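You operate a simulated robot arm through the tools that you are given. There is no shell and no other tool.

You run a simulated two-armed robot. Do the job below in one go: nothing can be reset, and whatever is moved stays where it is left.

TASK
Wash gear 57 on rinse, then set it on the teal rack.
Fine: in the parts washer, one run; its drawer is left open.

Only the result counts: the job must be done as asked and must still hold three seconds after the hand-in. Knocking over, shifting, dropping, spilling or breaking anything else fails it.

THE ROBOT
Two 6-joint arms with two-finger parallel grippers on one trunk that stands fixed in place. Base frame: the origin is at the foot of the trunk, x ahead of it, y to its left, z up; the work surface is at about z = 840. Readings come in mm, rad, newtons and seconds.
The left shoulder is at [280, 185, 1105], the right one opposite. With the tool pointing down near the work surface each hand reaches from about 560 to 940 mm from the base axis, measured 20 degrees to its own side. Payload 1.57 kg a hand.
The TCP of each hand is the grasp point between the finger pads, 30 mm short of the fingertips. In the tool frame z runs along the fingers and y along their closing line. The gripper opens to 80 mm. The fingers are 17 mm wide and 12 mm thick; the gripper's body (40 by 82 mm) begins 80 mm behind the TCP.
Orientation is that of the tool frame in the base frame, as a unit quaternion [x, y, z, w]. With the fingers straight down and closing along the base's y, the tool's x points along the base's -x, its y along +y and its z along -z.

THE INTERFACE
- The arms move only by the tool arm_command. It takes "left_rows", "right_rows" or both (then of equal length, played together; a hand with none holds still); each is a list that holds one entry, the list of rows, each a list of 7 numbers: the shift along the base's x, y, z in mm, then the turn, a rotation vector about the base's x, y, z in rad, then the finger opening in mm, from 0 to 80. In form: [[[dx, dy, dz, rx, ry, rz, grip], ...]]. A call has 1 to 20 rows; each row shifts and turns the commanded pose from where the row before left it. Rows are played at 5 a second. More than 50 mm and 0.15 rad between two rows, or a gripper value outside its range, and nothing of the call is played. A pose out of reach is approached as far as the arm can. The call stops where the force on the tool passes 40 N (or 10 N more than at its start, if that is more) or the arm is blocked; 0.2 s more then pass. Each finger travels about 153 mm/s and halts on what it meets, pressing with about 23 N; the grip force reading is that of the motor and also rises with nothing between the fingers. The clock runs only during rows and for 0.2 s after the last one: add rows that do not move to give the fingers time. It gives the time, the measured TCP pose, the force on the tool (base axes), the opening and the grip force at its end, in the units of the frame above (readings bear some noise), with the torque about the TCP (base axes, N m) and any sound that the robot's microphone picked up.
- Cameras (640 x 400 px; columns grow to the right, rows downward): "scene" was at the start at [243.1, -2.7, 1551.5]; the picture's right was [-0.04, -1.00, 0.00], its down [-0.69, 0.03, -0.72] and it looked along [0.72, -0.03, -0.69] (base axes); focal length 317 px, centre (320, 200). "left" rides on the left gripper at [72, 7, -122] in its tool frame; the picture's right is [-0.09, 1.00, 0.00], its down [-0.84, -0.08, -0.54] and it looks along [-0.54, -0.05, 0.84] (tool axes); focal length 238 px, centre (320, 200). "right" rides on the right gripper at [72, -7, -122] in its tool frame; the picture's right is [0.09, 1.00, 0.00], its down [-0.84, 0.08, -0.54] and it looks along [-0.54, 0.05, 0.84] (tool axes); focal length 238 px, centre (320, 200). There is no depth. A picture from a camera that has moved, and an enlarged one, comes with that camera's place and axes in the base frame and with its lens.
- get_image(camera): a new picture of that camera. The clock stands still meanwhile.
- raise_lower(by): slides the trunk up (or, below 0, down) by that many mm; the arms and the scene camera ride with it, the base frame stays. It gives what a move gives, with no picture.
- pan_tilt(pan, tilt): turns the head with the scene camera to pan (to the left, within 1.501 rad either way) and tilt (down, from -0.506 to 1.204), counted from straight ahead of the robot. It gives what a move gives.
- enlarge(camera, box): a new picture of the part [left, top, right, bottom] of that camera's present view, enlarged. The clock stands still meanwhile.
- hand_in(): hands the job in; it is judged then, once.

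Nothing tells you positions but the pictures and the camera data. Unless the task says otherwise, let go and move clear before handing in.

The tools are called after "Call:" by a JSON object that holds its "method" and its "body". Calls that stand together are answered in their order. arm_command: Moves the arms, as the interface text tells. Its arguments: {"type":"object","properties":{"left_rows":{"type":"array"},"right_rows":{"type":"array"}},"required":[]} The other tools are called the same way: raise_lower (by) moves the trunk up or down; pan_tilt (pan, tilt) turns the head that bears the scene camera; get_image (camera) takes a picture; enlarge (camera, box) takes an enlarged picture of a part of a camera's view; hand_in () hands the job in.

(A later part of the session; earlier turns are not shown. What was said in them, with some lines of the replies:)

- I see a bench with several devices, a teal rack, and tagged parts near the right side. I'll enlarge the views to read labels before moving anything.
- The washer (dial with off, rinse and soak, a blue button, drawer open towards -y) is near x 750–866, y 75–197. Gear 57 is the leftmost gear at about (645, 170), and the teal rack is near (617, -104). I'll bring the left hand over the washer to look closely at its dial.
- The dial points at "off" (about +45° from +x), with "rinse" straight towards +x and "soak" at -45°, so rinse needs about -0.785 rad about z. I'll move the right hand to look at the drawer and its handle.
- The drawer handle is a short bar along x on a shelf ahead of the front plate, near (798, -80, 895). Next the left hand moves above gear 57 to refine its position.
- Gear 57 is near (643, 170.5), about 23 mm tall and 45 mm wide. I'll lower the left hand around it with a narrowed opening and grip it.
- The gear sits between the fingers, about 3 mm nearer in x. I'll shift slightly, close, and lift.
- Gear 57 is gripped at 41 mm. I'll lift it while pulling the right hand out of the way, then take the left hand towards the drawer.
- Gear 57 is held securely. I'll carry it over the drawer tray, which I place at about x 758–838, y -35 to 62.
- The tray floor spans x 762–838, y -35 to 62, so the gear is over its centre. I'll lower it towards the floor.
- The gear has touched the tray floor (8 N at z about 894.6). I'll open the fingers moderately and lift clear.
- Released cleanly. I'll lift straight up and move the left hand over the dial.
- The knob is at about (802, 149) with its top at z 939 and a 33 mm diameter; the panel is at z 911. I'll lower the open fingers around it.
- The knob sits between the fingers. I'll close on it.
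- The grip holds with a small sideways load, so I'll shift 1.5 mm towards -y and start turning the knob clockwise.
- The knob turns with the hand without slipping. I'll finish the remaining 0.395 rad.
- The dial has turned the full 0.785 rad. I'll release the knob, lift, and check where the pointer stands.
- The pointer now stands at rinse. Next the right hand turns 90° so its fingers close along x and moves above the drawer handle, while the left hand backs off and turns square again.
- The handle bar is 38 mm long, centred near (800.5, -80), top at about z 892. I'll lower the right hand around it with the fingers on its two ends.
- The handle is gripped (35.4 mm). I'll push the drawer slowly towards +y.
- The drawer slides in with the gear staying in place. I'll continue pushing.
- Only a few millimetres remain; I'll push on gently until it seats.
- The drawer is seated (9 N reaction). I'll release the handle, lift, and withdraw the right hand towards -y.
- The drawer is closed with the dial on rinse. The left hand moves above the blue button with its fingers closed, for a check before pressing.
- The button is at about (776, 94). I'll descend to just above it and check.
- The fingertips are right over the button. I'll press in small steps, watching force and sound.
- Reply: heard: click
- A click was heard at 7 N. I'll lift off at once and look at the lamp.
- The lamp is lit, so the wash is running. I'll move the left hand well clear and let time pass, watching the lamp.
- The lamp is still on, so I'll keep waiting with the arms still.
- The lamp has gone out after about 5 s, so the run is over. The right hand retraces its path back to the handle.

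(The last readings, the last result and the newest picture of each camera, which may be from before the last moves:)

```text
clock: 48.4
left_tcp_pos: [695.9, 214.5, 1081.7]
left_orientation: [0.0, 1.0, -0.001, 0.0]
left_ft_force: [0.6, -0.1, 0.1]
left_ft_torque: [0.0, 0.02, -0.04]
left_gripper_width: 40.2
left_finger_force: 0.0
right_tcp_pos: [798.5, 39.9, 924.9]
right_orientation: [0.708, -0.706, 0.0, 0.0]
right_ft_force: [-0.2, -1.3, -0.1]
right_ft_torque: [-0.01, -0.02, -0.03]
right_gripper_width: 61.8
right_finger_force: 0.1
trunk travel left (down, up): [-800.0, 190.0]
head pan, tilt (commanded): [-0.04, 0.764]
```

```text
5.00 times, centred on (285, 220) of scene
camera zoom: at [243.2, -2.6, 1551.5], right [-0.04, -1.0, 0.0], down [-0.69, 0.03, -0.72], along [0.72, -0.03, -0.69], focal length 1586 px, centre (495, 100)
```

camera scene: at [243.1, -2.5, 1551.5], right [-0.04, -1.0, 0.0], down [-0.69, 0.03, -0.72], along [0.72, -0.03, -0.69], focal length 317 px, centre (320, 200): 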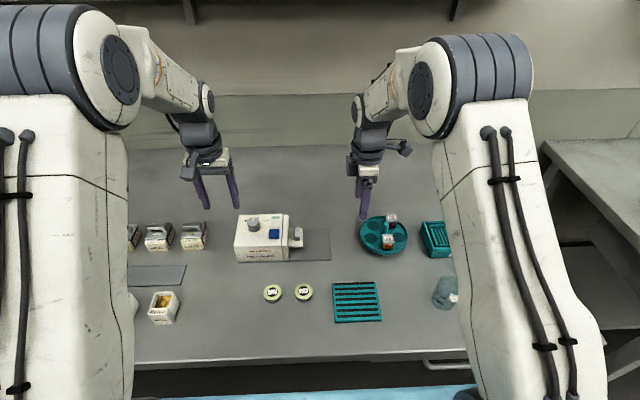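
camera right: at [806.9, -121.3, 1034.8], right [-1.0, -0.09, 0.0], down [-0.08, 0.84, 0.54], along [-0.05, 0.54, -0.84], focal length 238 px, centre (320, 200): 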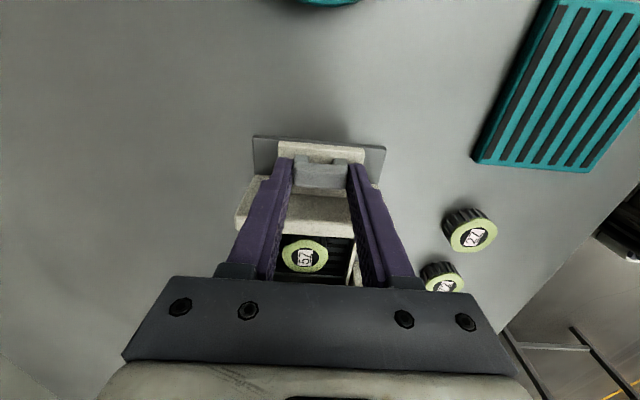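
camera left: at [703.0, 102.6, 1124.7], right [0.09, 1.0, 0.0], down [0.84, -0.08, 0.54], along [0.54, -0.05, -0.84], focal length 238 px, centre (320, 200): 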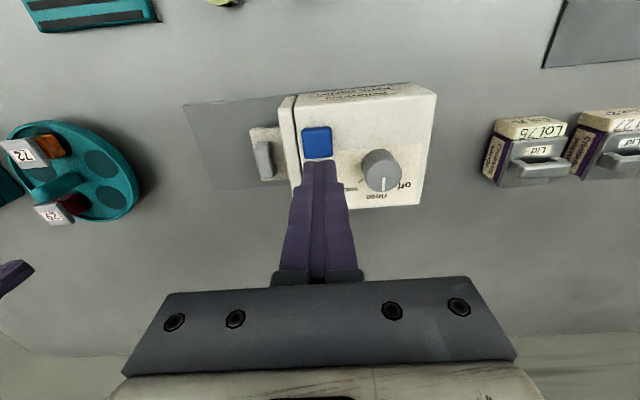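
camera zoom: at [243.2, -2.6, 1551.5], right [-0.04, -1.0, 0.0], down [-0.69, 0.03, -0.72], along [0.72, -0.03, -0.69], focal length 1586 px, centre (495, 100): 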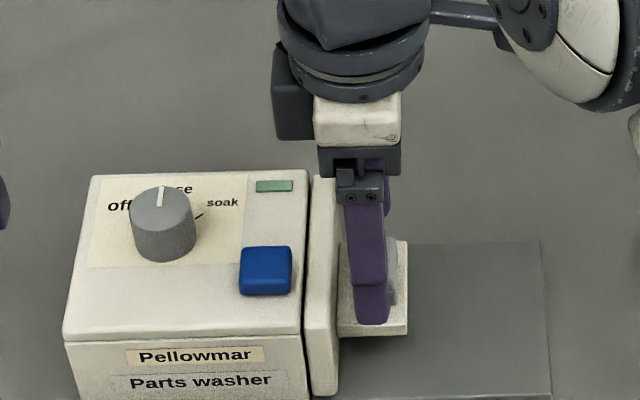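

Call:
{"method": "arm_command", "body": {"right_rows": [[[1, -3, -4, 0, 0, 0, 62], [0, 0, -5, 0, 0, 0, 62], [0, 0, -4, 0, 0, 0, 62], [0, 0, 0, 0, 0, 0, 52], [0, 0, 0, 0, 0, 0, 42], [0, 0, 0, 0, 0, 0, 42]]]}}

Call:
{"method": "enlarge", "body": {"camera": "right", "box": [230, 100, 410, 220]}}

```text
clock: 49.8
left_tcp_pos: [695.5, 213.9, 1081.9]
left_orientation: [-0.001, 1.0, -0.001, -0.001]
left_ft_force: [-1.1, 0.0, -1.1]
left_ft_torque: [-0.02, 0.02, 0.02]
left_gripper_width: 40.2
left_finger_force: 0.1
right_tcp_pos: [800.5, 37.8, 913.7]
right_orientation: [0.708, -0.707, 0.0, 0.0]
right_ft_force: [-0.1, 0.8, 1.1]
right_ft_torque: [0.02, 0.0, 0.0]
right_gripper_width: 42.0
right_finger_force: 0.1
trunk travel left (down, up): [-800.0, 190.0]
head pan, tilt (commanded): [-0.04, 0.764]
```

```text
3.33 times, centred on (320, 160) of right
camera zoom: at [807.4, -37.7, 1036.8], right [-1.0, -0.09, 0.0], down [-0.08, 0.84, 0.54], along [-0.05, 0.54, -0.84], focal length 794 px, centre (320, 333)
```

zoom: 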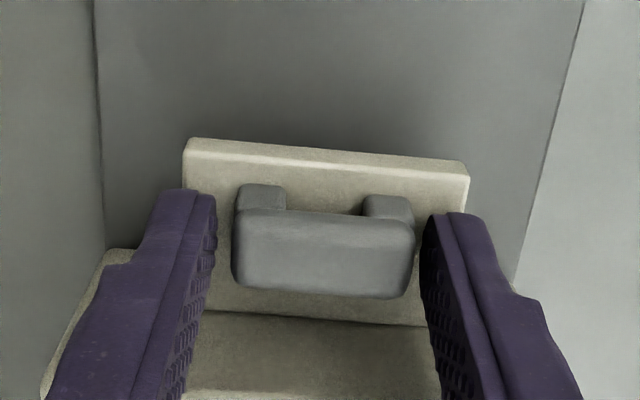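

The fingers are lined up on the handle ends as before. I'll grip and begin pulling the drawer out slowly.

Call:
{"method": "arm_command", "body": {"right_rows": [[[-0.5, 0, -1, 0, 0, 0, 36], [0, 0, 0, 0, 0, 0, 26], [0, 0, 0, 0, 0, 0, 26], [0, 0, 0, 0, 0, 0, 26], [0, -3, 0, 0, 0, 0, 26], [0, -5, 0, 0, 0, 0, 26], [0, -6, 0, 0, 0, 0, 26], [0, -6, 0, 0, 0, 0, 26], [0, -5, 0, 0, 0, 0, 26]]]}}

Call:
{"method": "enlarge", "body": {"camera": "scene", "box": [230, 180, 340, 260]}}

```text
clock: 51.8
left_tcp_pos: [695.0, 213.9, 1082.5]
left_orientation: [0.0, 1.0, 0.0, 0.0]
left_ft_force: [0.0, -0.7, 0.2]
left_ft_torque: [-0.02, 0.03, 0.01]
left_gripper_width: 39.9
left_finger_force: 0.1
right_tcp_pos: [799.4, 11.4, 912.7]
right_orientation: [0.708, -0.706, 0.0, 0.0]
right_ft_force: [-4.9, 0.2, 9.3]
right_ft_torque: [0.09, 0.15, -0.08]
right_gripper_width: 35.3
right_finger_force: 42.2
trunk travel left (down, up): [-800.0, 190.0]
head pan, tilt (commanded): [-0.04, 0.764]
```

```text
5.00 times, centred on (285, 220) of scene
camera zoom: at [242.5, -2.6, 1551.7], right [-0.04, -1.0, 0.0], down [-0.69, 0.03, -0.72], along [0.72, -0.03, -0.69], focal length 1586 px, centre (495, 100)
```

zoom: 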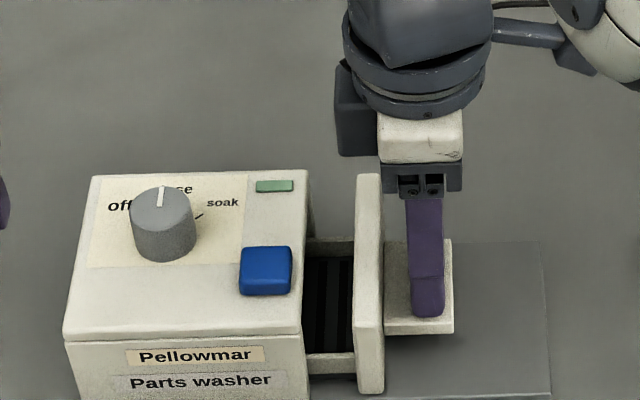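

The drawer is opening. A 9 N vertical load shows, so I'll ease up 1 mm and keep pulling.

Call:
{"method": "arm_command", "body": {"right_rows": [[[0, -4, 0.7, 0, 0, 0, 26], [0, -6, 0.5, 0, 0, 0, 26], [0, -6, 0, 0, 0, 0, 26], [0, -6, 0, 0, 0, 0, 26], [0, -6, 0, 0, 0, 0, 26], [0, -6, 0, 0, 0, 0, 26], [0, -6, 0, 0, 0, 0, 26], [0, -6, 0, 0, 0, 0, 26], [0, -6, 0, 0, 0, 0, 26], [0, -6, 0, 0, 0, 0, 26], [0, -6, 0, 0, 0, 0, 26], [0, -6, 0, 0, 0, 0, 26], [0, -5, 0, 0, 0, 0, 26], [0, -4, 0, 0, 0, 0, 26]]]}}

Call:
{"method": "enlarge", "body": {"camera": "scene", "box": [230, 190, 360, 270]}}

```text
clock: 54.8
left_tcp_pos: [695.3, 212.3, 1080.7]
left_orientation: [-0.002, 1.0, 0.001, 0.0]
left_ft_force: [0.8, -0.3, 0.2]
left_ft_torque: [-0.01, 0.0, -0.03]
left_gripper_width: 39.9
left_finger_force: 0.0
right_tcp_pos: [801.1, -68.6, 914.6]
right_orientation: [0.708, -0.706, -0.001, 0.001]
right_ft_force: [-1.1, -0.2, -19.9]
right_ft_torque: [0.05, -0.09, 0.04]
right_gripper_width: 35.4
right_finger_force: 42.1
trunk travel left (down, up): [-800.0, 190.0]
head pan, tilt (commanded): [-0.04, 0.764]
```

```text
4.92 times, centred on (295, 230) of scene
camera zoom: at [244.1, -2.7, 1551.3], right [-0.04, -1.0, 0.0], down [-0.69, 0.03, -0.72], along [0.72, -0.03, -0.69], focal length 1562 px, centre (443, 52)
```

zoom: 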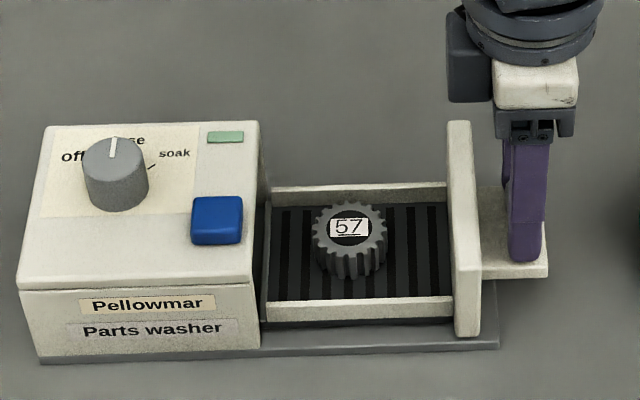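

Gear 57 came out clean (the green film is gone). I'll ease the vertical load and pull the last millimetres to the full-open position.

Call:
{"method": "arm_command", "body": {"right_rows": [[[0, 0, -0.8, 0, 0, 0, 26], [0, -3, 0, 0, 0, 0, 26], [0, -3, 0, 0, 0, 0, 26], [0, -2, 0, 0, 0, 0, 26], [0, 0, 0, 0, 0, 0, 26]]]}}

Call:
{"method": "enlarge", "body": {"camera": "scene", "box": [230, 190, 360, 270]}}

```text
clock: 56.0
left_tcp_pos: [695.2, 214.6, 1081.4]
left_orientation: [-0.001, 1.0, 0.0, 0.0]
left_ft_force: [-0.2, 0.1, -0.5]
left_ft_torque: [0.01, 0.0, 0.0]
left_gripper_width: 39.9
left_finger_force: 0.0
right_tcp_pos: [800.1, -76.7, 912.9]
right_orientation: [0.707, -0.707, 0.0, 0.001]
right_ft_force: [-4.2, 0.0, -11.5]
right_ft_torque: [0.11, 0.17, 0.0]
right_gripper_width: 35.4
right_finger_force: 42.0
trunk travel left (down, up): [-800.0, 190.0]
head pan, tilt (commanded): [-0.04, 0.764]
```

```text
4.92 times, centred on (295, 230) of scene
camera zoom: at [243.5, -2.8, 1551.5], right [-0.04, -1.0, 0.0], down [-0.69, 0.03, -0.72], along [0.72, -0.03, -0.69], focal length 1562 px, centre (443, 52)
```

zoom: 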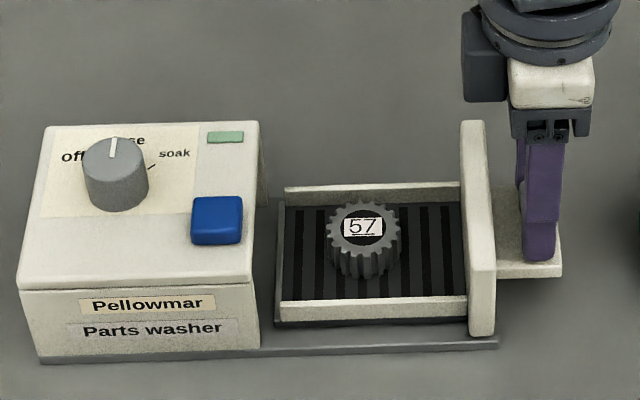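

The drawer is back at its open position. I'll release the handle, lift, and take the right hand well away to the right.

Call:
{"method": "arm_command", "body": {"right_rows": [[[0, 0, 0, 0, 0, 0, 40], [0, 0, 0, 0, 0, 0, 54], [0, 0, 0, 0, 0, 0, 60], [0, 0, 0, 0, 0, 0, 60], [0, 0, 25, 0, 0, 0, 60], [0, 0, 40, 0, 0, 0, 60], [0, 0, 40, 0, 0, 0, 60], [-23, -29, 19, 0, 0, 0, 60], [-23, -29, 19, 0, 0, 0, 60], [-23, -29, 19, 0, 0, 0, 60], [-23, -29, 19, 0, 0, 0, 60], [-23, -29, 19, 0, 0, 0, 60], [-23, -29, 19, 0, 0, 0, 60], [-23, -29, 19, 0, 0, 0, 60]]]}}

Call:
{"method": "get_image", "body": {"camera": "scene"}}

Call:
{"method": "enlarge", "body": {"camera": "scene", "box": [230, 190, 360, 270]}}

Call:
{"method": "get_image", "body": {"camera": "right"}}

```text
clock: 59.0
left_tcp_pos: [696.1, 215.0, 1082.2]
left_orientation: [-0.001, 1.0, 0.0, 0.0]
left_ft_force: [0.1, 0.0, -0.6]
left_ft_torque: [-0.02, 0.02, 0.0]
left_gripper_width: 40.1
left_finger_force: 0.1
right_tcp_pos: [638.9, -280.2, 1150.7]
right_orientation: [0.708, -0.706, 0.0, 0.001]
right_ft_force: [-0.5, -0.8, 0.2]
right_ft_torque: [-0.01, -0.02, -0.03]
right_gripper_width: 60.1
right_finger_force: 0.1
trunk travel left (down, up): [-800.0, 190.0]
head pan, tilt (commanded): [-0.04, 0.764]
```

```text
taken
camera scene: at [243.3, -2.6, 1551.5], right [-0.04, -1.0, 0.0], down [-0.69, 0.03, -0.72], along [0.72, -0.03, -0.69], focal length 317 px, centre (320, 200)
```

scene: 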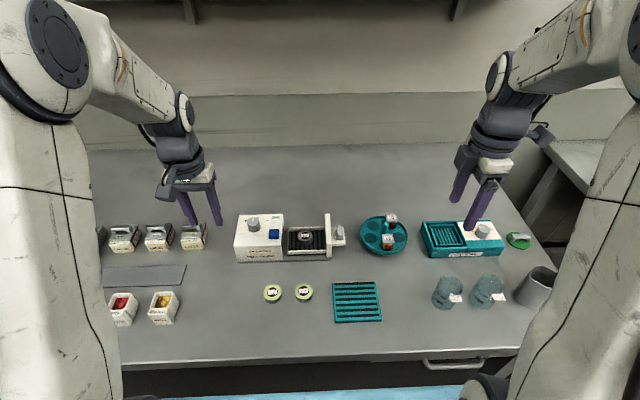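

```text
4.92 times, centred on (295, 230) of scene
camera zoom: at [243.3, -2.6, 1551.5], right [-0.04, -1.0, 0.0], down [-0.69, 0.03, -0.72], along [0.72, -0.03, -0.69], focal length 1562 px, centre (443, 52)
```

zoom: 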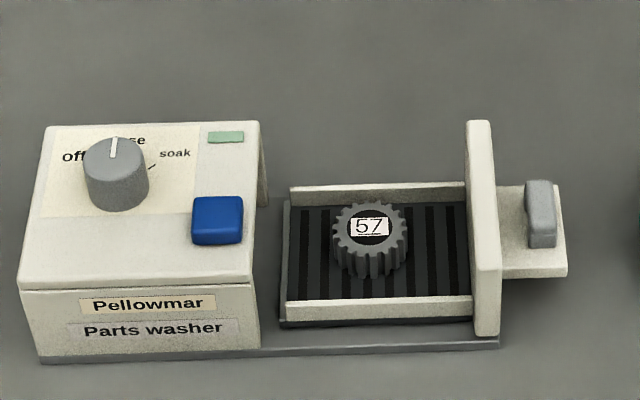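

```text
taken
camera right: at [645.8, -353.3, 1274.7], right [-1.0, -0.09, 0.0], down [-0.08, 0.84, 0.54], along [-0.05, 0.54, -0.84], focal length 238 px, centre (320, 200)
```

right: 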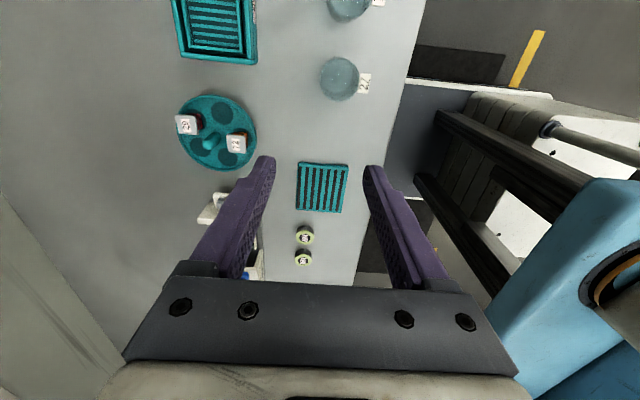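

Call:
{"method": "enlarge", "body": {"camera": "right", "box": [270, 145, 370, 225]}}

Call:
{"method": "enlarge", "body": {"camera": "scene", "box": [310, 265, 410, 335]}}

```text
5.00 times, centred on (320, 185) of right
camera zoom: at [645.8, -353.3, 1274.7], right [-1.0, -0.09, 0.0], down [-0.08, 0.84, 0.54], along [-0.05, 0.54, -0.84], focal length 1192 px, centre (320, 275)
```

zoom: 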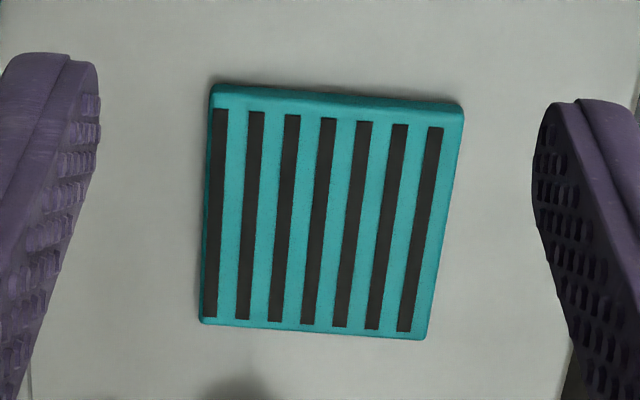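

```text
5.71 times, centred on (360, 300) of scene
camera zoom: at [243.3, -2.6, 1551.5], right [-0.04, -1.0, 0.0], down [-0.69, 0.03, -0.72], along [0.72, -0.03, -0.69], focal length 1813 px, centre (91, -371)
```

zoom: 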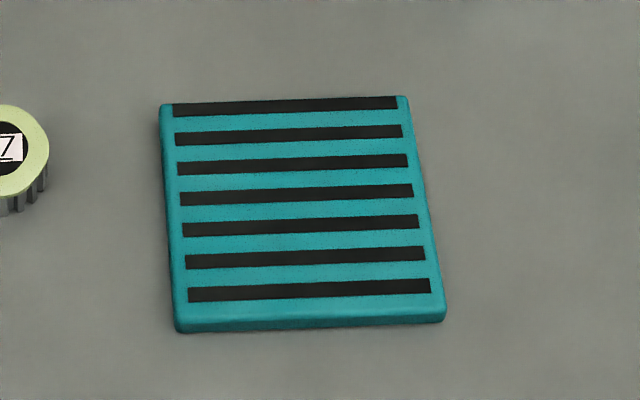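

The gear sits in the open drawer at about (800, 15), and the rack's centre is about (619, -104) with its top near z 852. The left hand goes over the gear with its fingers open.

Call:
{"method": "arm_command", "body": {"left_rows": [[[17.4, -33.2, -10.3, 0, 0, 0, 56], [17.4, -33.2, -10.3, 0, 0, 0, 56], [17.4, -33.2, -10.3, 0, 0, 0, 56], [17.4, -33.2, -10.3, 0, 0, 0, 56], [17.4, -33.2, -10.3, 0, 0, 0, 56], [17.4, -33.2, -10.3, 0, 0, 0, 56], [0, 0, 0, 0, 0, 0, 56]]]}}

Call:
{"method": "get_image", "body": {"camera": "left"}}

Call:
{"method": "enlarge", "body": {"camera": "left", "box": [230, 70, 410, 190]}}

```text
clock: 60.6
left_tcp_pos: [799.9, 15.7, 1020.5]
left_orientation: [-0.001, 1.0, 0.0, 0.0]
left_ft_force: [0.5, -0.1, 0.5]
left_ft_torque: [0.03, 0.01, -0.01]
left_gripper_width: 55.8
left_finger_force: 0.0
right_tcp_pos: [638.9, -279.9, 1151.2]
right_orientation: [0.707, -0.707, 0.0, 0.0]
right_ft_force: [0.6, -0.3, -0.2]
right_ft_torque: [0.01, -0.02, 0.01]
right_gripper_width: 59.6
right_finger_force: 0.1
trunk travel left (down, up): [-800.0, 190.0]
head pan, tilt (commanded): [-0.04, 0.764]
```

```text
taken
camera left: at [728.0, 22.3, 1141.9], right [0.09, 1.0, 0.0], down [0.84, -0.08, 0.54], along [0.54, -0.05, -0.84], focal length 238 px, centre (320, 200)
```

left: 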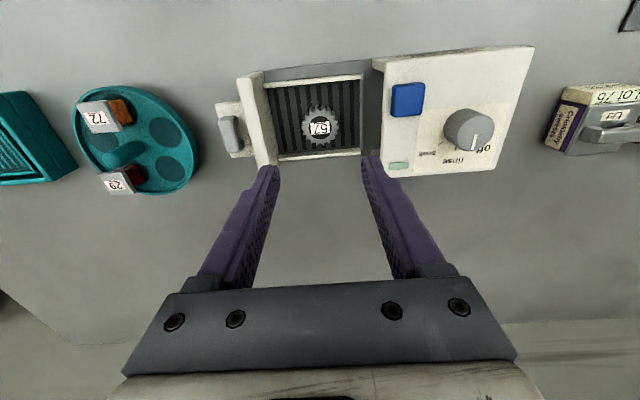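

```text
3.33 times, centred on (320, 130) of left
camera zoom: at [728.0, 22.3, 1141.9], right [0.09, 1.0, 0.0], down [0.84, -0.08, 0.54], along [0.54, -0.05, -0.84], focal length 794 px, centre (320, 433)
```

zoom: 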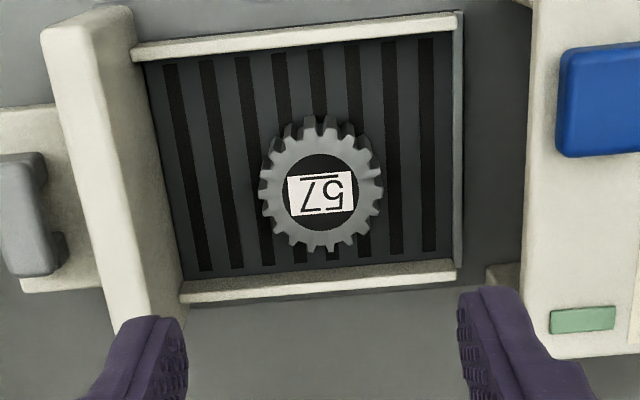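

Call:
{"method": "arm_command", "body": {"left_rows": [[[1, 0, -40, 0, 0, 0, 56], [0, 0, -40, 0, 0, 0, 56], [0, 0, -30, 0, 0, 0, 56], [0, 0, -14, 0, 0, 0, 56], [0, 0, 0, 0, 0, 0, 56]]]}}

Call:
{"method": "enlarge", "body": {"camera": "left", "box": [230, 110, 410, 230]}}

Call:
{"method": "enlarge", "body": {"camera": "scene", "box": [270, 205, 350, 255]}}

```text
clock: 61.8
left_tcp_pos: [800.6, 15.0, 896.4]
left_orientation: [-0.001, 1.0, 0.0, 0.0]
left_ft_force: [0.5, -0.3, -0.1]
left_ft_torque: [-0.05, 0.0, 0.03]
left_gripper_width: 56.1
left_finger_force: 0.1
right_tcp_pos: [638.9, -280.1, 1151.1]
right_orientation: [0.708, -0.706, 0.0, 0.0]
right_ft_force: [0.4, -0.9, -0.2]
right_ft_torque: [0.01, 0.01, -0.02]
right_gripper_width: 59.8
right_finger_force: 0.1
trunk travel left (down, up): [-800.0, 190.0]
head pan, tilt (commanded): [-0.04, 0.764]
```

```text
3.33 times, centred on (320, 170) of left
camera zoom: at [727.2, 22.6, 1018.0], right [0.09, 1.0, 0.0], down [0.84, -0.08, 0.54], along [0.54, -0.05, -0.84], focal length 794 px, centre (320, 300)
```

zoom: 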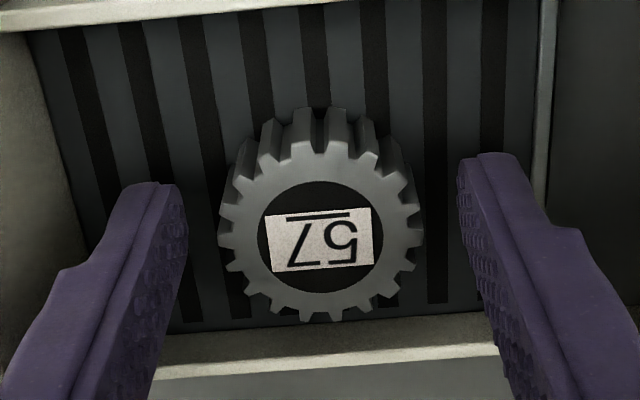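

```text
8.00 times, centred on (310, 230) of scene
camera zoom: at [243.2, -2.7, 1551.5], right [-0.04, -1.0, 0.0], down [-0.69, 0.03, -0.72], along [0.72, -0.03, -0.69], focal length 2538 px, centre (400, -40)
```

zoom: 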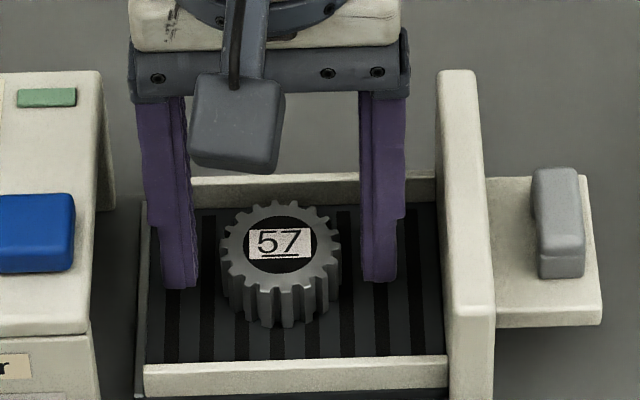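

The gear is centred between the fingers. I'll close on it and lift it out.

Call:
{"method": "arm_command", "body": {"left_rows": [[[0, 0, -2, 0, 0, 0, 56], [0, 0, 0, 0, 0, 0, 46], [0, 0, 0, 0, 0, 0, 38], [0, 0, 0, 0, 0, 0, 30], [0, 0, 0, 0, 0, 0, 30]]]}}

Call:
{"method": "enlarge", "body": {"camera": "left", "box": [230, 110, 410, 230]}}

```text
clock: 63.0
left_tcp_pos: [801.0, 16.0, 894.2]
left_orientation: [-0.001, 1.0, 0.0, 0.001]
left_ft_force: [0.2, 0.2, 0.4]
left_ft_torque: [0.01, -0.05, -0.02]
left_gripper_width: 40.8
left_finger_force: 22.7
right_tcp_pos: [638.9, -279.8, 1151.8]
right_orientation: [0.707, -0.707, 0.0, 0.001]
right_ft_force: [-0.6, -0.5, -0.1]
right_ft_torque: [0.01, 0.01, -0.01]
right_gripper_width: 59.9
right_finger_force: 0.0
trunk travel left (down, up): [-800.0, 190.0]
head pan, tilt (commanded): [-0.04, 0.764]
```

```text
3.33 times, centred on (320, 170) of left
camera zoom: at [727.4, 22.6, 1016.3], right [0.09, 1.0, 0.0], down [0.84, -0.08, 0.54], along [0.54, -0.05, -0.84], focal length 794 px, centre (320, 300)
```

zoom: 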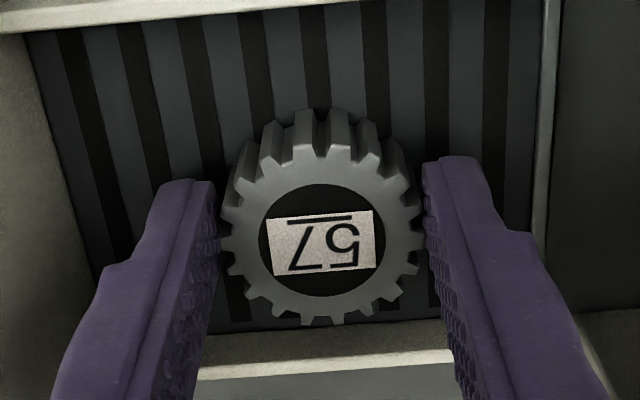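

Call:
{"method": "arm_command", "body": {"left_rows": [[[0, 0, 20, 0, 0, 0, 30], [0, 0, 35, 0, 0, 0, 30], [0, 0, 40, 0, 0, 0, 30], [0, 0, 30, 0, 0, 0, 30], [-30.3, -20, 0, 0, 0, 0, 30], [-30.3, -20, 0, 0, 0, 0, 30], [-30.3, -20, 0, 0, 0, 0, 30], [-30.3, -20, 0, 0, 0, 0, 30], [-30.3, -20, 0, 0, 0, 0, 30], [-30.3, -20, 0, 0, 0, 0, 30], [0, 0, 0, 0, 0, 0, 30]]]}}

Call:
{"method": "get_image", "body": {"camera": "left"}}

Call:
{"method": "get_image", "body": {"camera": "scene"}}

Call:
{"method": "get_image", "body": {"camera": "right"}}

```text
clock: 65.4
left_tcp_pos: [617.9, -105.2, 1019.7]
left_orientation: [-0.001, 1.0, 0.0, 0.0]
left_ft_force: [0.3, 0.6, -1.6]
left_ft_torque: [0.0, 0.04, -0.03]
left_gripper_width: 40.9
left_finger_force: 23.1
right_tcp_pos: [639.5, -280.5, 1151.7]
right_orientation: [0.707, -0.707, 0.001, 0.001]
right_ft_force: [0.4, 0.5, 0.2]
right_ft_torque: [0.0, 0.01, -0.03]
right_gripper_width: 59.9
right_finger_force: 0.0
trunk travel left (down, up): [-800.0, 190.0]
head pan, tilt (commanded): [-0.04, 0.764]
```

```text
taken
camera left: at [545.3, -98.1, 1141.3], right [0.09, 1.0, 0.0], down [0.84, -0.08, 0.54], along [0.54, -0.05, -0.84], focal length 238 px, centre (320, 200)
```

left: 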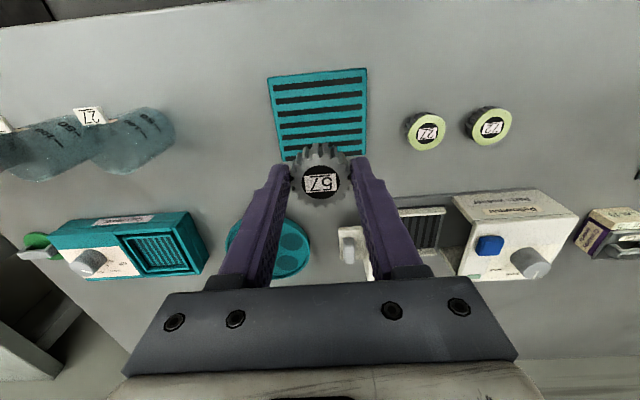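

```text
taken
camera scene: at [243.0, -2.9, 1551.5], right [-0.04, -1.0, 0.0], down [-0.69, 0.03, -0.72], along [0.72, -0.03, -0.69], focal length 317 px, centre (320, 200)
```

scene: 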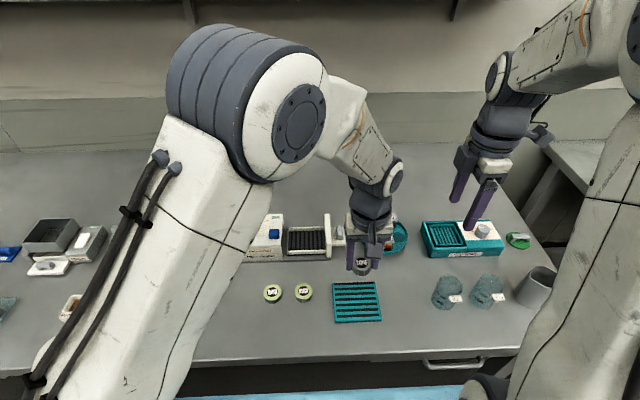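

```text
taken
camera right: at [645.9, -353.3, 1274.6], right [-1.0, -0.09, 0.0], down [-0.08, 0.84, 0.54], along [-0.05, 0.54, -0.84], focal length 238 px, centre (320, 200)
```

right: 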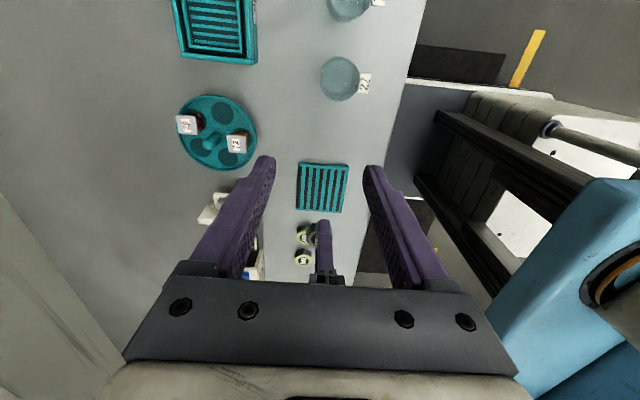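

The gear is above the rack, whose centre I now place at (616, -104). I'll lower it, finishing in small steps.

Call:
{"method": "arm_command", "body": {"left_rows": [[[-1, 1, -35, 0, 0, 0, 30], [0, 0, -35, 0, 0, 0, 30], [0, 0, -30, 0, 0, 0, 30], [0, 0, -15, 0, 0, 0, 30], [0, 0, 0, 0, 0, 0, 30]]]}}

Call:
{"method": "get_image", "body": {"camera": "left"}}

Call:
{"method": "enlarge", "body": {"camera": "scene", "box": [310, 255, 410, 335]}}

```text
clock: 66.6
left_tcp_pos: [618.0, -103.8, 903.0]
left_orientation: [-0.001, 1.0, 0.0, 0.001]
left_ft_force: [-0.3, -0.5, -0.4]
left_ft_torque: [0.05, -0.02, 0.0]
left_gripper_width: 40.8
left_finger_force: 22.6
right_tcp_pos: [638.6, -280.1, 1150.0]
right_orientation: [0.708, -0.706, -0.001, 0.0]
right_ft_force: [-0.4, 0.3, -0.8]
right_ft_torque: [-0.01, 0.03, -0.04]
right_gripper_width: 59.9
right_finger_force: 0.0
trunk travel left (down, up): [-800.0, 190.0]
head pan, tilt (commanded): [-0.04, 0.764]
```

```text
taken
camera left: at [545.5, -96.3, 1025.6], right [0.09, 1.0, 0.0], down [0.84, -0.08, 0.54], along [0.54, -0.05, -0.84], focal length 238 px, centre (320, 200)
```

left: 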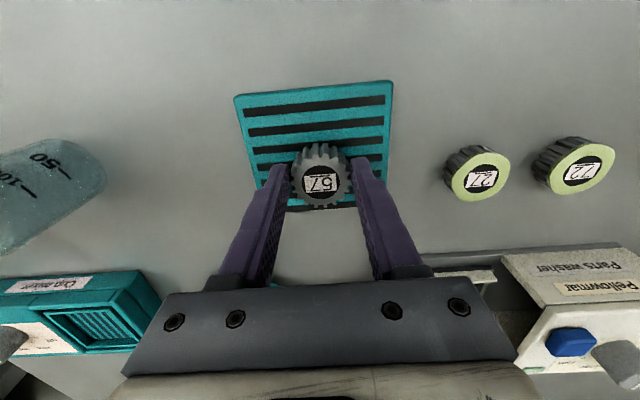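

```text
5.00 times, centred on (360, 295) of scene
camera zoom: at [243.2, -2.8, 1551.5], right [-0.04, -1.0, 0.0], down [-0.69, 0.03, -0.72], along [0.72, -0.03, -0.69], focal length 1586 px, centre (120, -275)
```

zoom: 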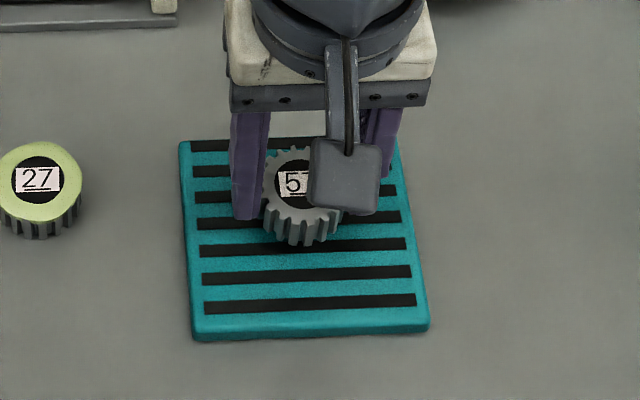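

Call:
{"method": "arm_command", "body": {"left_rows": [[[0, 0, -3, 0, 0, 0, 30], [0, 0, -2, 0, 0, 0, 30], [0, 0, -2, 0, 0, 0, 30], [0, 0, 0, 0, 0, 0, 30]]]}}

```text
clock: 67.6
left_tcp_pos: [617.7, -102.6, 896.3]
left_orientation: [-0.002, 1.0, 0.0, -0.001]
left_ft_force: [0.4, -0.4, -1.3]
left_ft_torque: [0.01, 0.01, -0.01]
left_gripper_width: 40.8
left_finger_force: 22.9
right_tcp_pos: [639.6, -280.5, 1151.2]
right_orientation: [0.707, -0.707, 0.001, 0.0]
right_ft_force: [-0.7, -0.1, 0.2]
right_ft_torque: [0.01, 0.0, 0.03]
right_gripper_width: 60.0
right_finger_force: 0.2
trunk travel left (down, up): [-800.0, 190.0]
head pan, tilt (commanded): [-0.04, 0.764]
```

Call:
{"method": "arm_command", "body": {"left_rows": [[[0, 0, -1.5, 0, 0, 0, 30], [0, 0, -1.5, 0, 0, 0, 30], [0, 0, -1.5, 0, 0, 0, 30], [0, 0, 0, 0, 0, 0, 30]]]}}

Call:
{"method": "enlarge", "body": {"camera": "scene", "box": [310, 265, 390, 325]}}

```text
clock: 68.6
left_tcp_pos: [618.2, -104.1, 892.9]
left_orientation: [-0.001, 1.0, 0.0, 0.001]
left_ft_force: [0.1, -0.5, -1.3]
left_ft_torque: [-0.01, 0.0, 0.0]
left_gripper_width: 41.0
left_finger_force: 23.0
right_tcp_pos: [638.6, -279.3, 1150.0]
right_orientation: [0.708, -0.706, -0.001, 0.0]
right_ft_force: [0.4, -0.7, -0.3]
right_ft_torque: [0.01, -0.02, 0.0]
right_gripper_width: 59.7
right_finger_force: 0.1
trunk travel left (down, up): [-800.0, 190.0]
head pan, tilt (commanded): [-0.04, 0.764]
```

```text
6.67 times, centred on (350, 295) of scene
camera zoom: at [243.2, -2.8, 1551.5], right [-0.04, -1.0, 0.0], down [-0.69, 0.03, -0.72], along [0.72, -0.03, -0.69], focal length 2115 px, centre (120, -433)
```

zoom: 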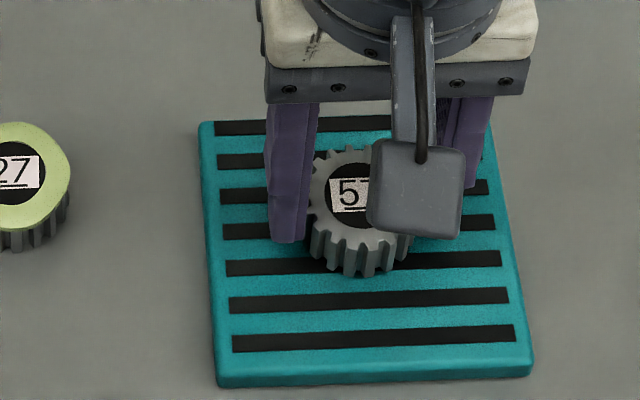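

Call:
{"method": "arm_command", "body": {"left_rows": [[[0, 0, -1.3, 0, 0, 0, 30], [0, 0, -1.3, 0, 0, 0, 30], [0, 0, 0, 0, 0, 0, 30]]]}}

```text
clock: 69.4
left_tcp_pos: [619.1, -104.0, 890.5]
left_orientation: [-0.001, 1.0, 0.0, 0.0]
left_ft_force: [0.4, -0.7, 1.0]
left_ft_torque: [-0.01, 0.02, 0.01]
left_gripper_width: 41.1
left_finger_force: 23.1
right_tcp_pos: [640.4, -280.2, 1151.9]
right_orientation: [0.707, -0.707, 0.0, 0.0]
right_ft_force: [-0.5, -0.2, 0.2]
right_ft_torque: [0.03, 0.01, 0.04]
right_gripper_width: 60.1
right_finger_force: 0.0
trunk travel left (down, up): [-800.0, 190.0]
head pan, tilt (commanded): [-0.04, 0.764]
```

Call:
{"method": "arm_command", "body": {"left_rows": [[[0, 0, -0.8, 0, 0, 0, 30], [0, 0, 0, 0, 0, 0, 30]]]}}

```text
clock: 70.0
left_tcp_pos: [619.4, -104.0, 889.1]
left_orientation: [-0.001, 1.0, 0.0, 0.001]
left_ft_force: [-0.8, 2.2, 13.0]
left_ft_torque: [0.15, 0.06, 0.01]
left_gripper_width: 40.9
left_finger_force: 23.0
right_tcp_pos: [640.6, -281.2, 1151.4]
right_orientation: [0.708, -0.706, 0.0, 0.0]
right_ft_force: [1.3, 0.3, -0.4]
right_ft_torque: [-0.03, -0.03, 0.01]
right_gripper_width: 60.0
right_finger_force: 0.0
trunk travel left (down, up): [-800.0, 190.0]
head pan, tilt (commanded): [-0.04, 0.764]
```

The gear is resting on the rack (13 N). I'll ease off slightly, open the fingers slowly, and lift straight up.

Call:
{"method": "arm_command", "body": {"left_rows": [[[0, 0, 0.8, 0, 0, 0, 30], [0, 0, 0, 0, 0, 0, 44], [0, 0, 0, 0, 0, 0, 50], [0, 0, 0, 0, 0, 0, 56], [0, 0, 0, 0, 0, 0, 56], [0, 0, 15, 0, 0, 0, 56], [0, 0, 35, 0, 0, 0, 56], [0, 0, 40, 0, 0, 0, 56], [0, 0, 40, 0, 0, 0, 56]]]}}

Call:
{"method": "get_image", "body": {"camera": "left"}}

Call:
{"method": "enlarge", "body": {"camera": "scene", "box": [310, 255, 410, 335]}}

```text
clock: 72.0
left_tcp_pos: [617.2, -102.3, 1019.4]
left_orientation: [-0.001, 1.0, 0.0, -0.002]
left_ft_force: [-0.4, 0.0, -0.4]
left_ft_torque: [-0.02, -0.02, 0.0]
left_gripper_width: 56.0
left_finger_force: 0.0
right_tcp_pos: [639.8, -280.4, 1152.4]
right_orientation: [0.708, -0.706, 0.0, -0.001]
right_ft_force: [-1.1, -0.8, 0.4]
right_ft_torque: [0.03, 0.02, -0.02]
right_gripper_width: 59.9
right_finger_force: 0.1
trunk travel left (down, up): [-800.0, 190.0]
head pan, tilt (commanded): [-0.04, 0.764]
```

```text
taken
camera left: at [544.7, -96.0, 1141.9], right [0.09, 1.0, 0.0], down [0.84, -0.08, 0.54], along [0.54, -0.05, -0.84], focal length 238 px, centre (320, 200)
```

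left: 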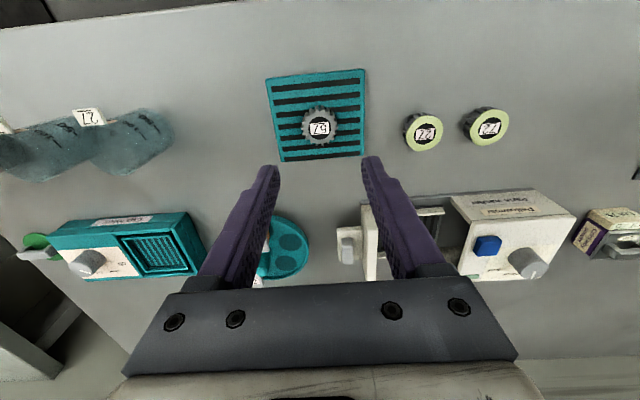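

```text
5.00 times, centred on (360, 295) of scene
camera zoom: at [243.2, -2.8, 1551.5], right [-0.04, -1.0, 0.0], down [-0.69, 0.03, -0.72], along [0.72, -0.03, -0.69], focal length 1586 px, centre (120, -275)
```

zoom: 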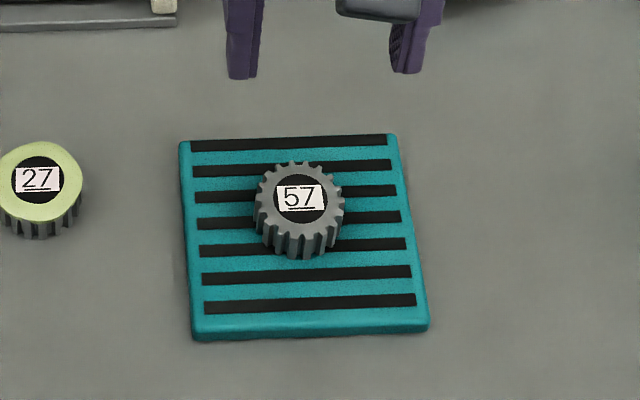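

Gear 57 stands on the teal rack. I'll move the left hand clear and check the whole scene before handing in.

Call:
{"method": "arm_command", "body": {"left_rows": [[[0, 0, 40, 0, 0, 0, 56], [0, 0, 40, 0, 0, 0, 56], [-3, 40, 10, 0, 0, 0, 56], [-3, 40, 10, 0, 0, 0, 56], [-3, 40, 10, 0, 0, 0, 56], [-3, 40, 10, 0, 0, 0, 56], [-3, 40, 10, 0, 0, 0, 56], [-3, 40, 10, 0, 0, 0, 56], [-3, 40, 10, 0, 0, 0, 56]]]}}

Call:
{"method": "get_image", "body": {"camera": "scene"}}

Call:
{"method": "enlarge", "body": {"camera": "scene", "box": [230, 190, 360, 270]}}

Call:
{"method": "enlarge", "body": {"camera": "scene", "box": [240, 255, 410, 335]}}

Call:
{"method": "get_image", "body": {"camera": "left"}}

```text
clock: 74.0
left_tcp_pos: [598.2, 176.9, 1170.1]
left_orientation: [0.0, 1.0, 0.0, -0.001]
left_ft_force: [0.2, -0.9, -0.7]
left_ft_torque: [-0.03, -0.01, 0.03]
left_gripper_width: 55.9
left_finger_force: 0.1
right_tcp_pos: [638.7, -280.3, 1151.5]
right_orientation: [-0.707, 0.707, 0.0, 0.0]
right_ft_force: [-0.8, 0.2, 1.0]
right_ft_torque: [-0.03, -0.01, -0.03]
right_gripper_width: 60.2
right_finger_force: 0.1
trunk travel left (down, up): [-800.0, 190.0]
head pan, tilt (commanded): [-0.04, 0.764]
```

```text
taken
camera scene: at [243.2, -2.8, 1551.5], right [-0.04, -1.0, 0.0], down [-0.69, 0.03, -0.72], along [0.72, -0.03, -0.69], focal length 317 px, centre (320, 200)
```

scene: 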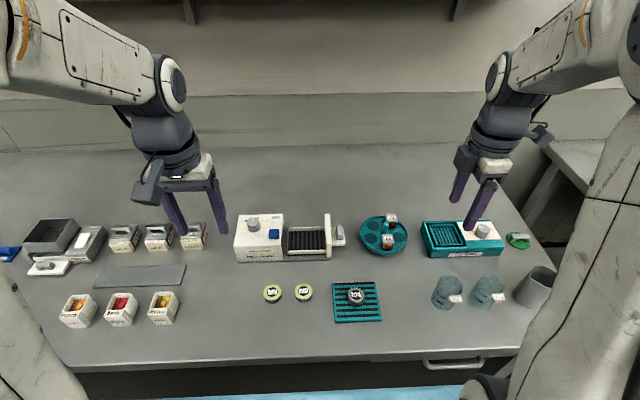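

```text
4.92 times, centred on (295, 230) of scene
camera zoom: at [243.2, -2.8, 1551.5], right [-0.04, -1.0, 0.0], down [-0.69, 0.03, -0.72], along [0.72, -0.03, -0.69], focal length 1562 px, centre (443, 52)
```

zoom: 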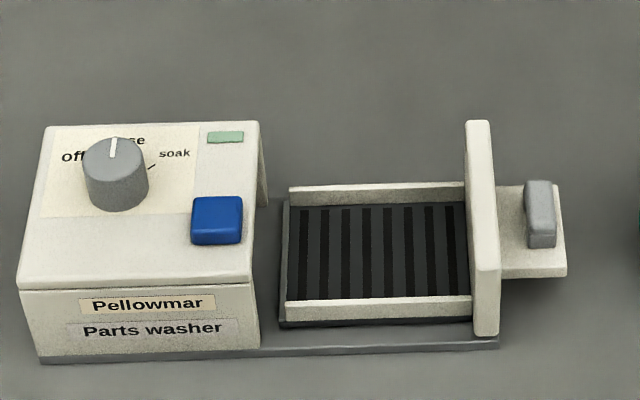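

```text
3.76 times, centred on (325, 295) of scene
camera zoom: at [243.2, -2.8, 1551.5], right [-0.04, -1.0, 0.0], down [-0.69, 0.03, -0.72], along [0.72, -0.03, -0.69], focal length 1194 px, centre (301, -158)
```

zoom: 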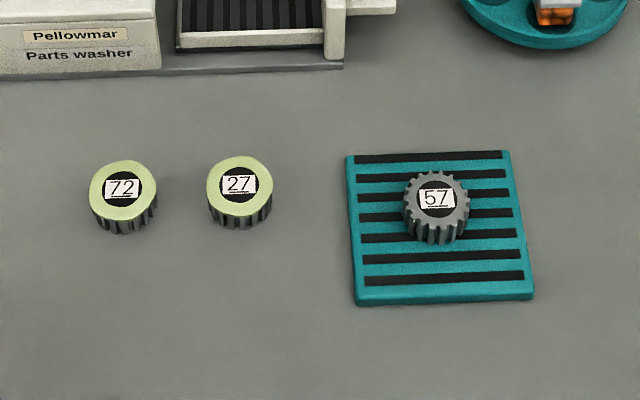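

```text
taken
camera left: at [524.2, 183.7, 1292.1], right [0.09, 1.0, 0.0], down [0.84, -0.08, 0.54], along [0.54, -0.05, -0.84], focal length 238 px, centre (320, 200)
```

left: 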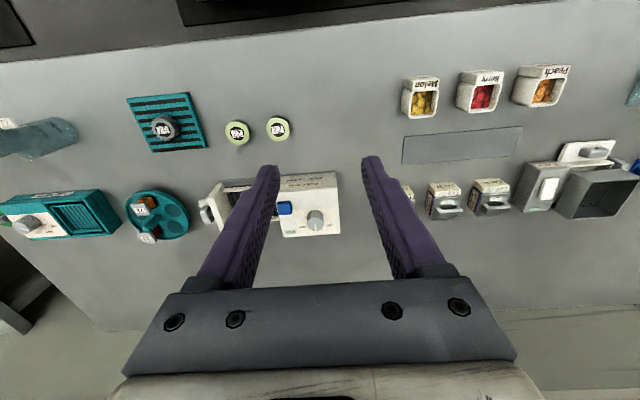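

Gear 57 is clean and resting flat on the teal rack. The washer drawer is open and empty with its lamp off, nothing else has moved, and both hands are clear, so I'm handing in.

Call:
{"method": "hand_in", "body": {}}

```text
The job is handed in.
```

I washed gear 57 in the parts washer with one run on rinse, then set it on the teal rack. The washer's lamp came on when I pressed the button and went out a few seconds later. The gear came out with its green film gone.

At hand-in:
- **Gear:** it was lying flat near the middle of the rack.
- **Washer:** the drawer was open and empty, and the dial was still on rinse.
- **Everything else:** nothing else looked moved, and both hands were empty and clear.
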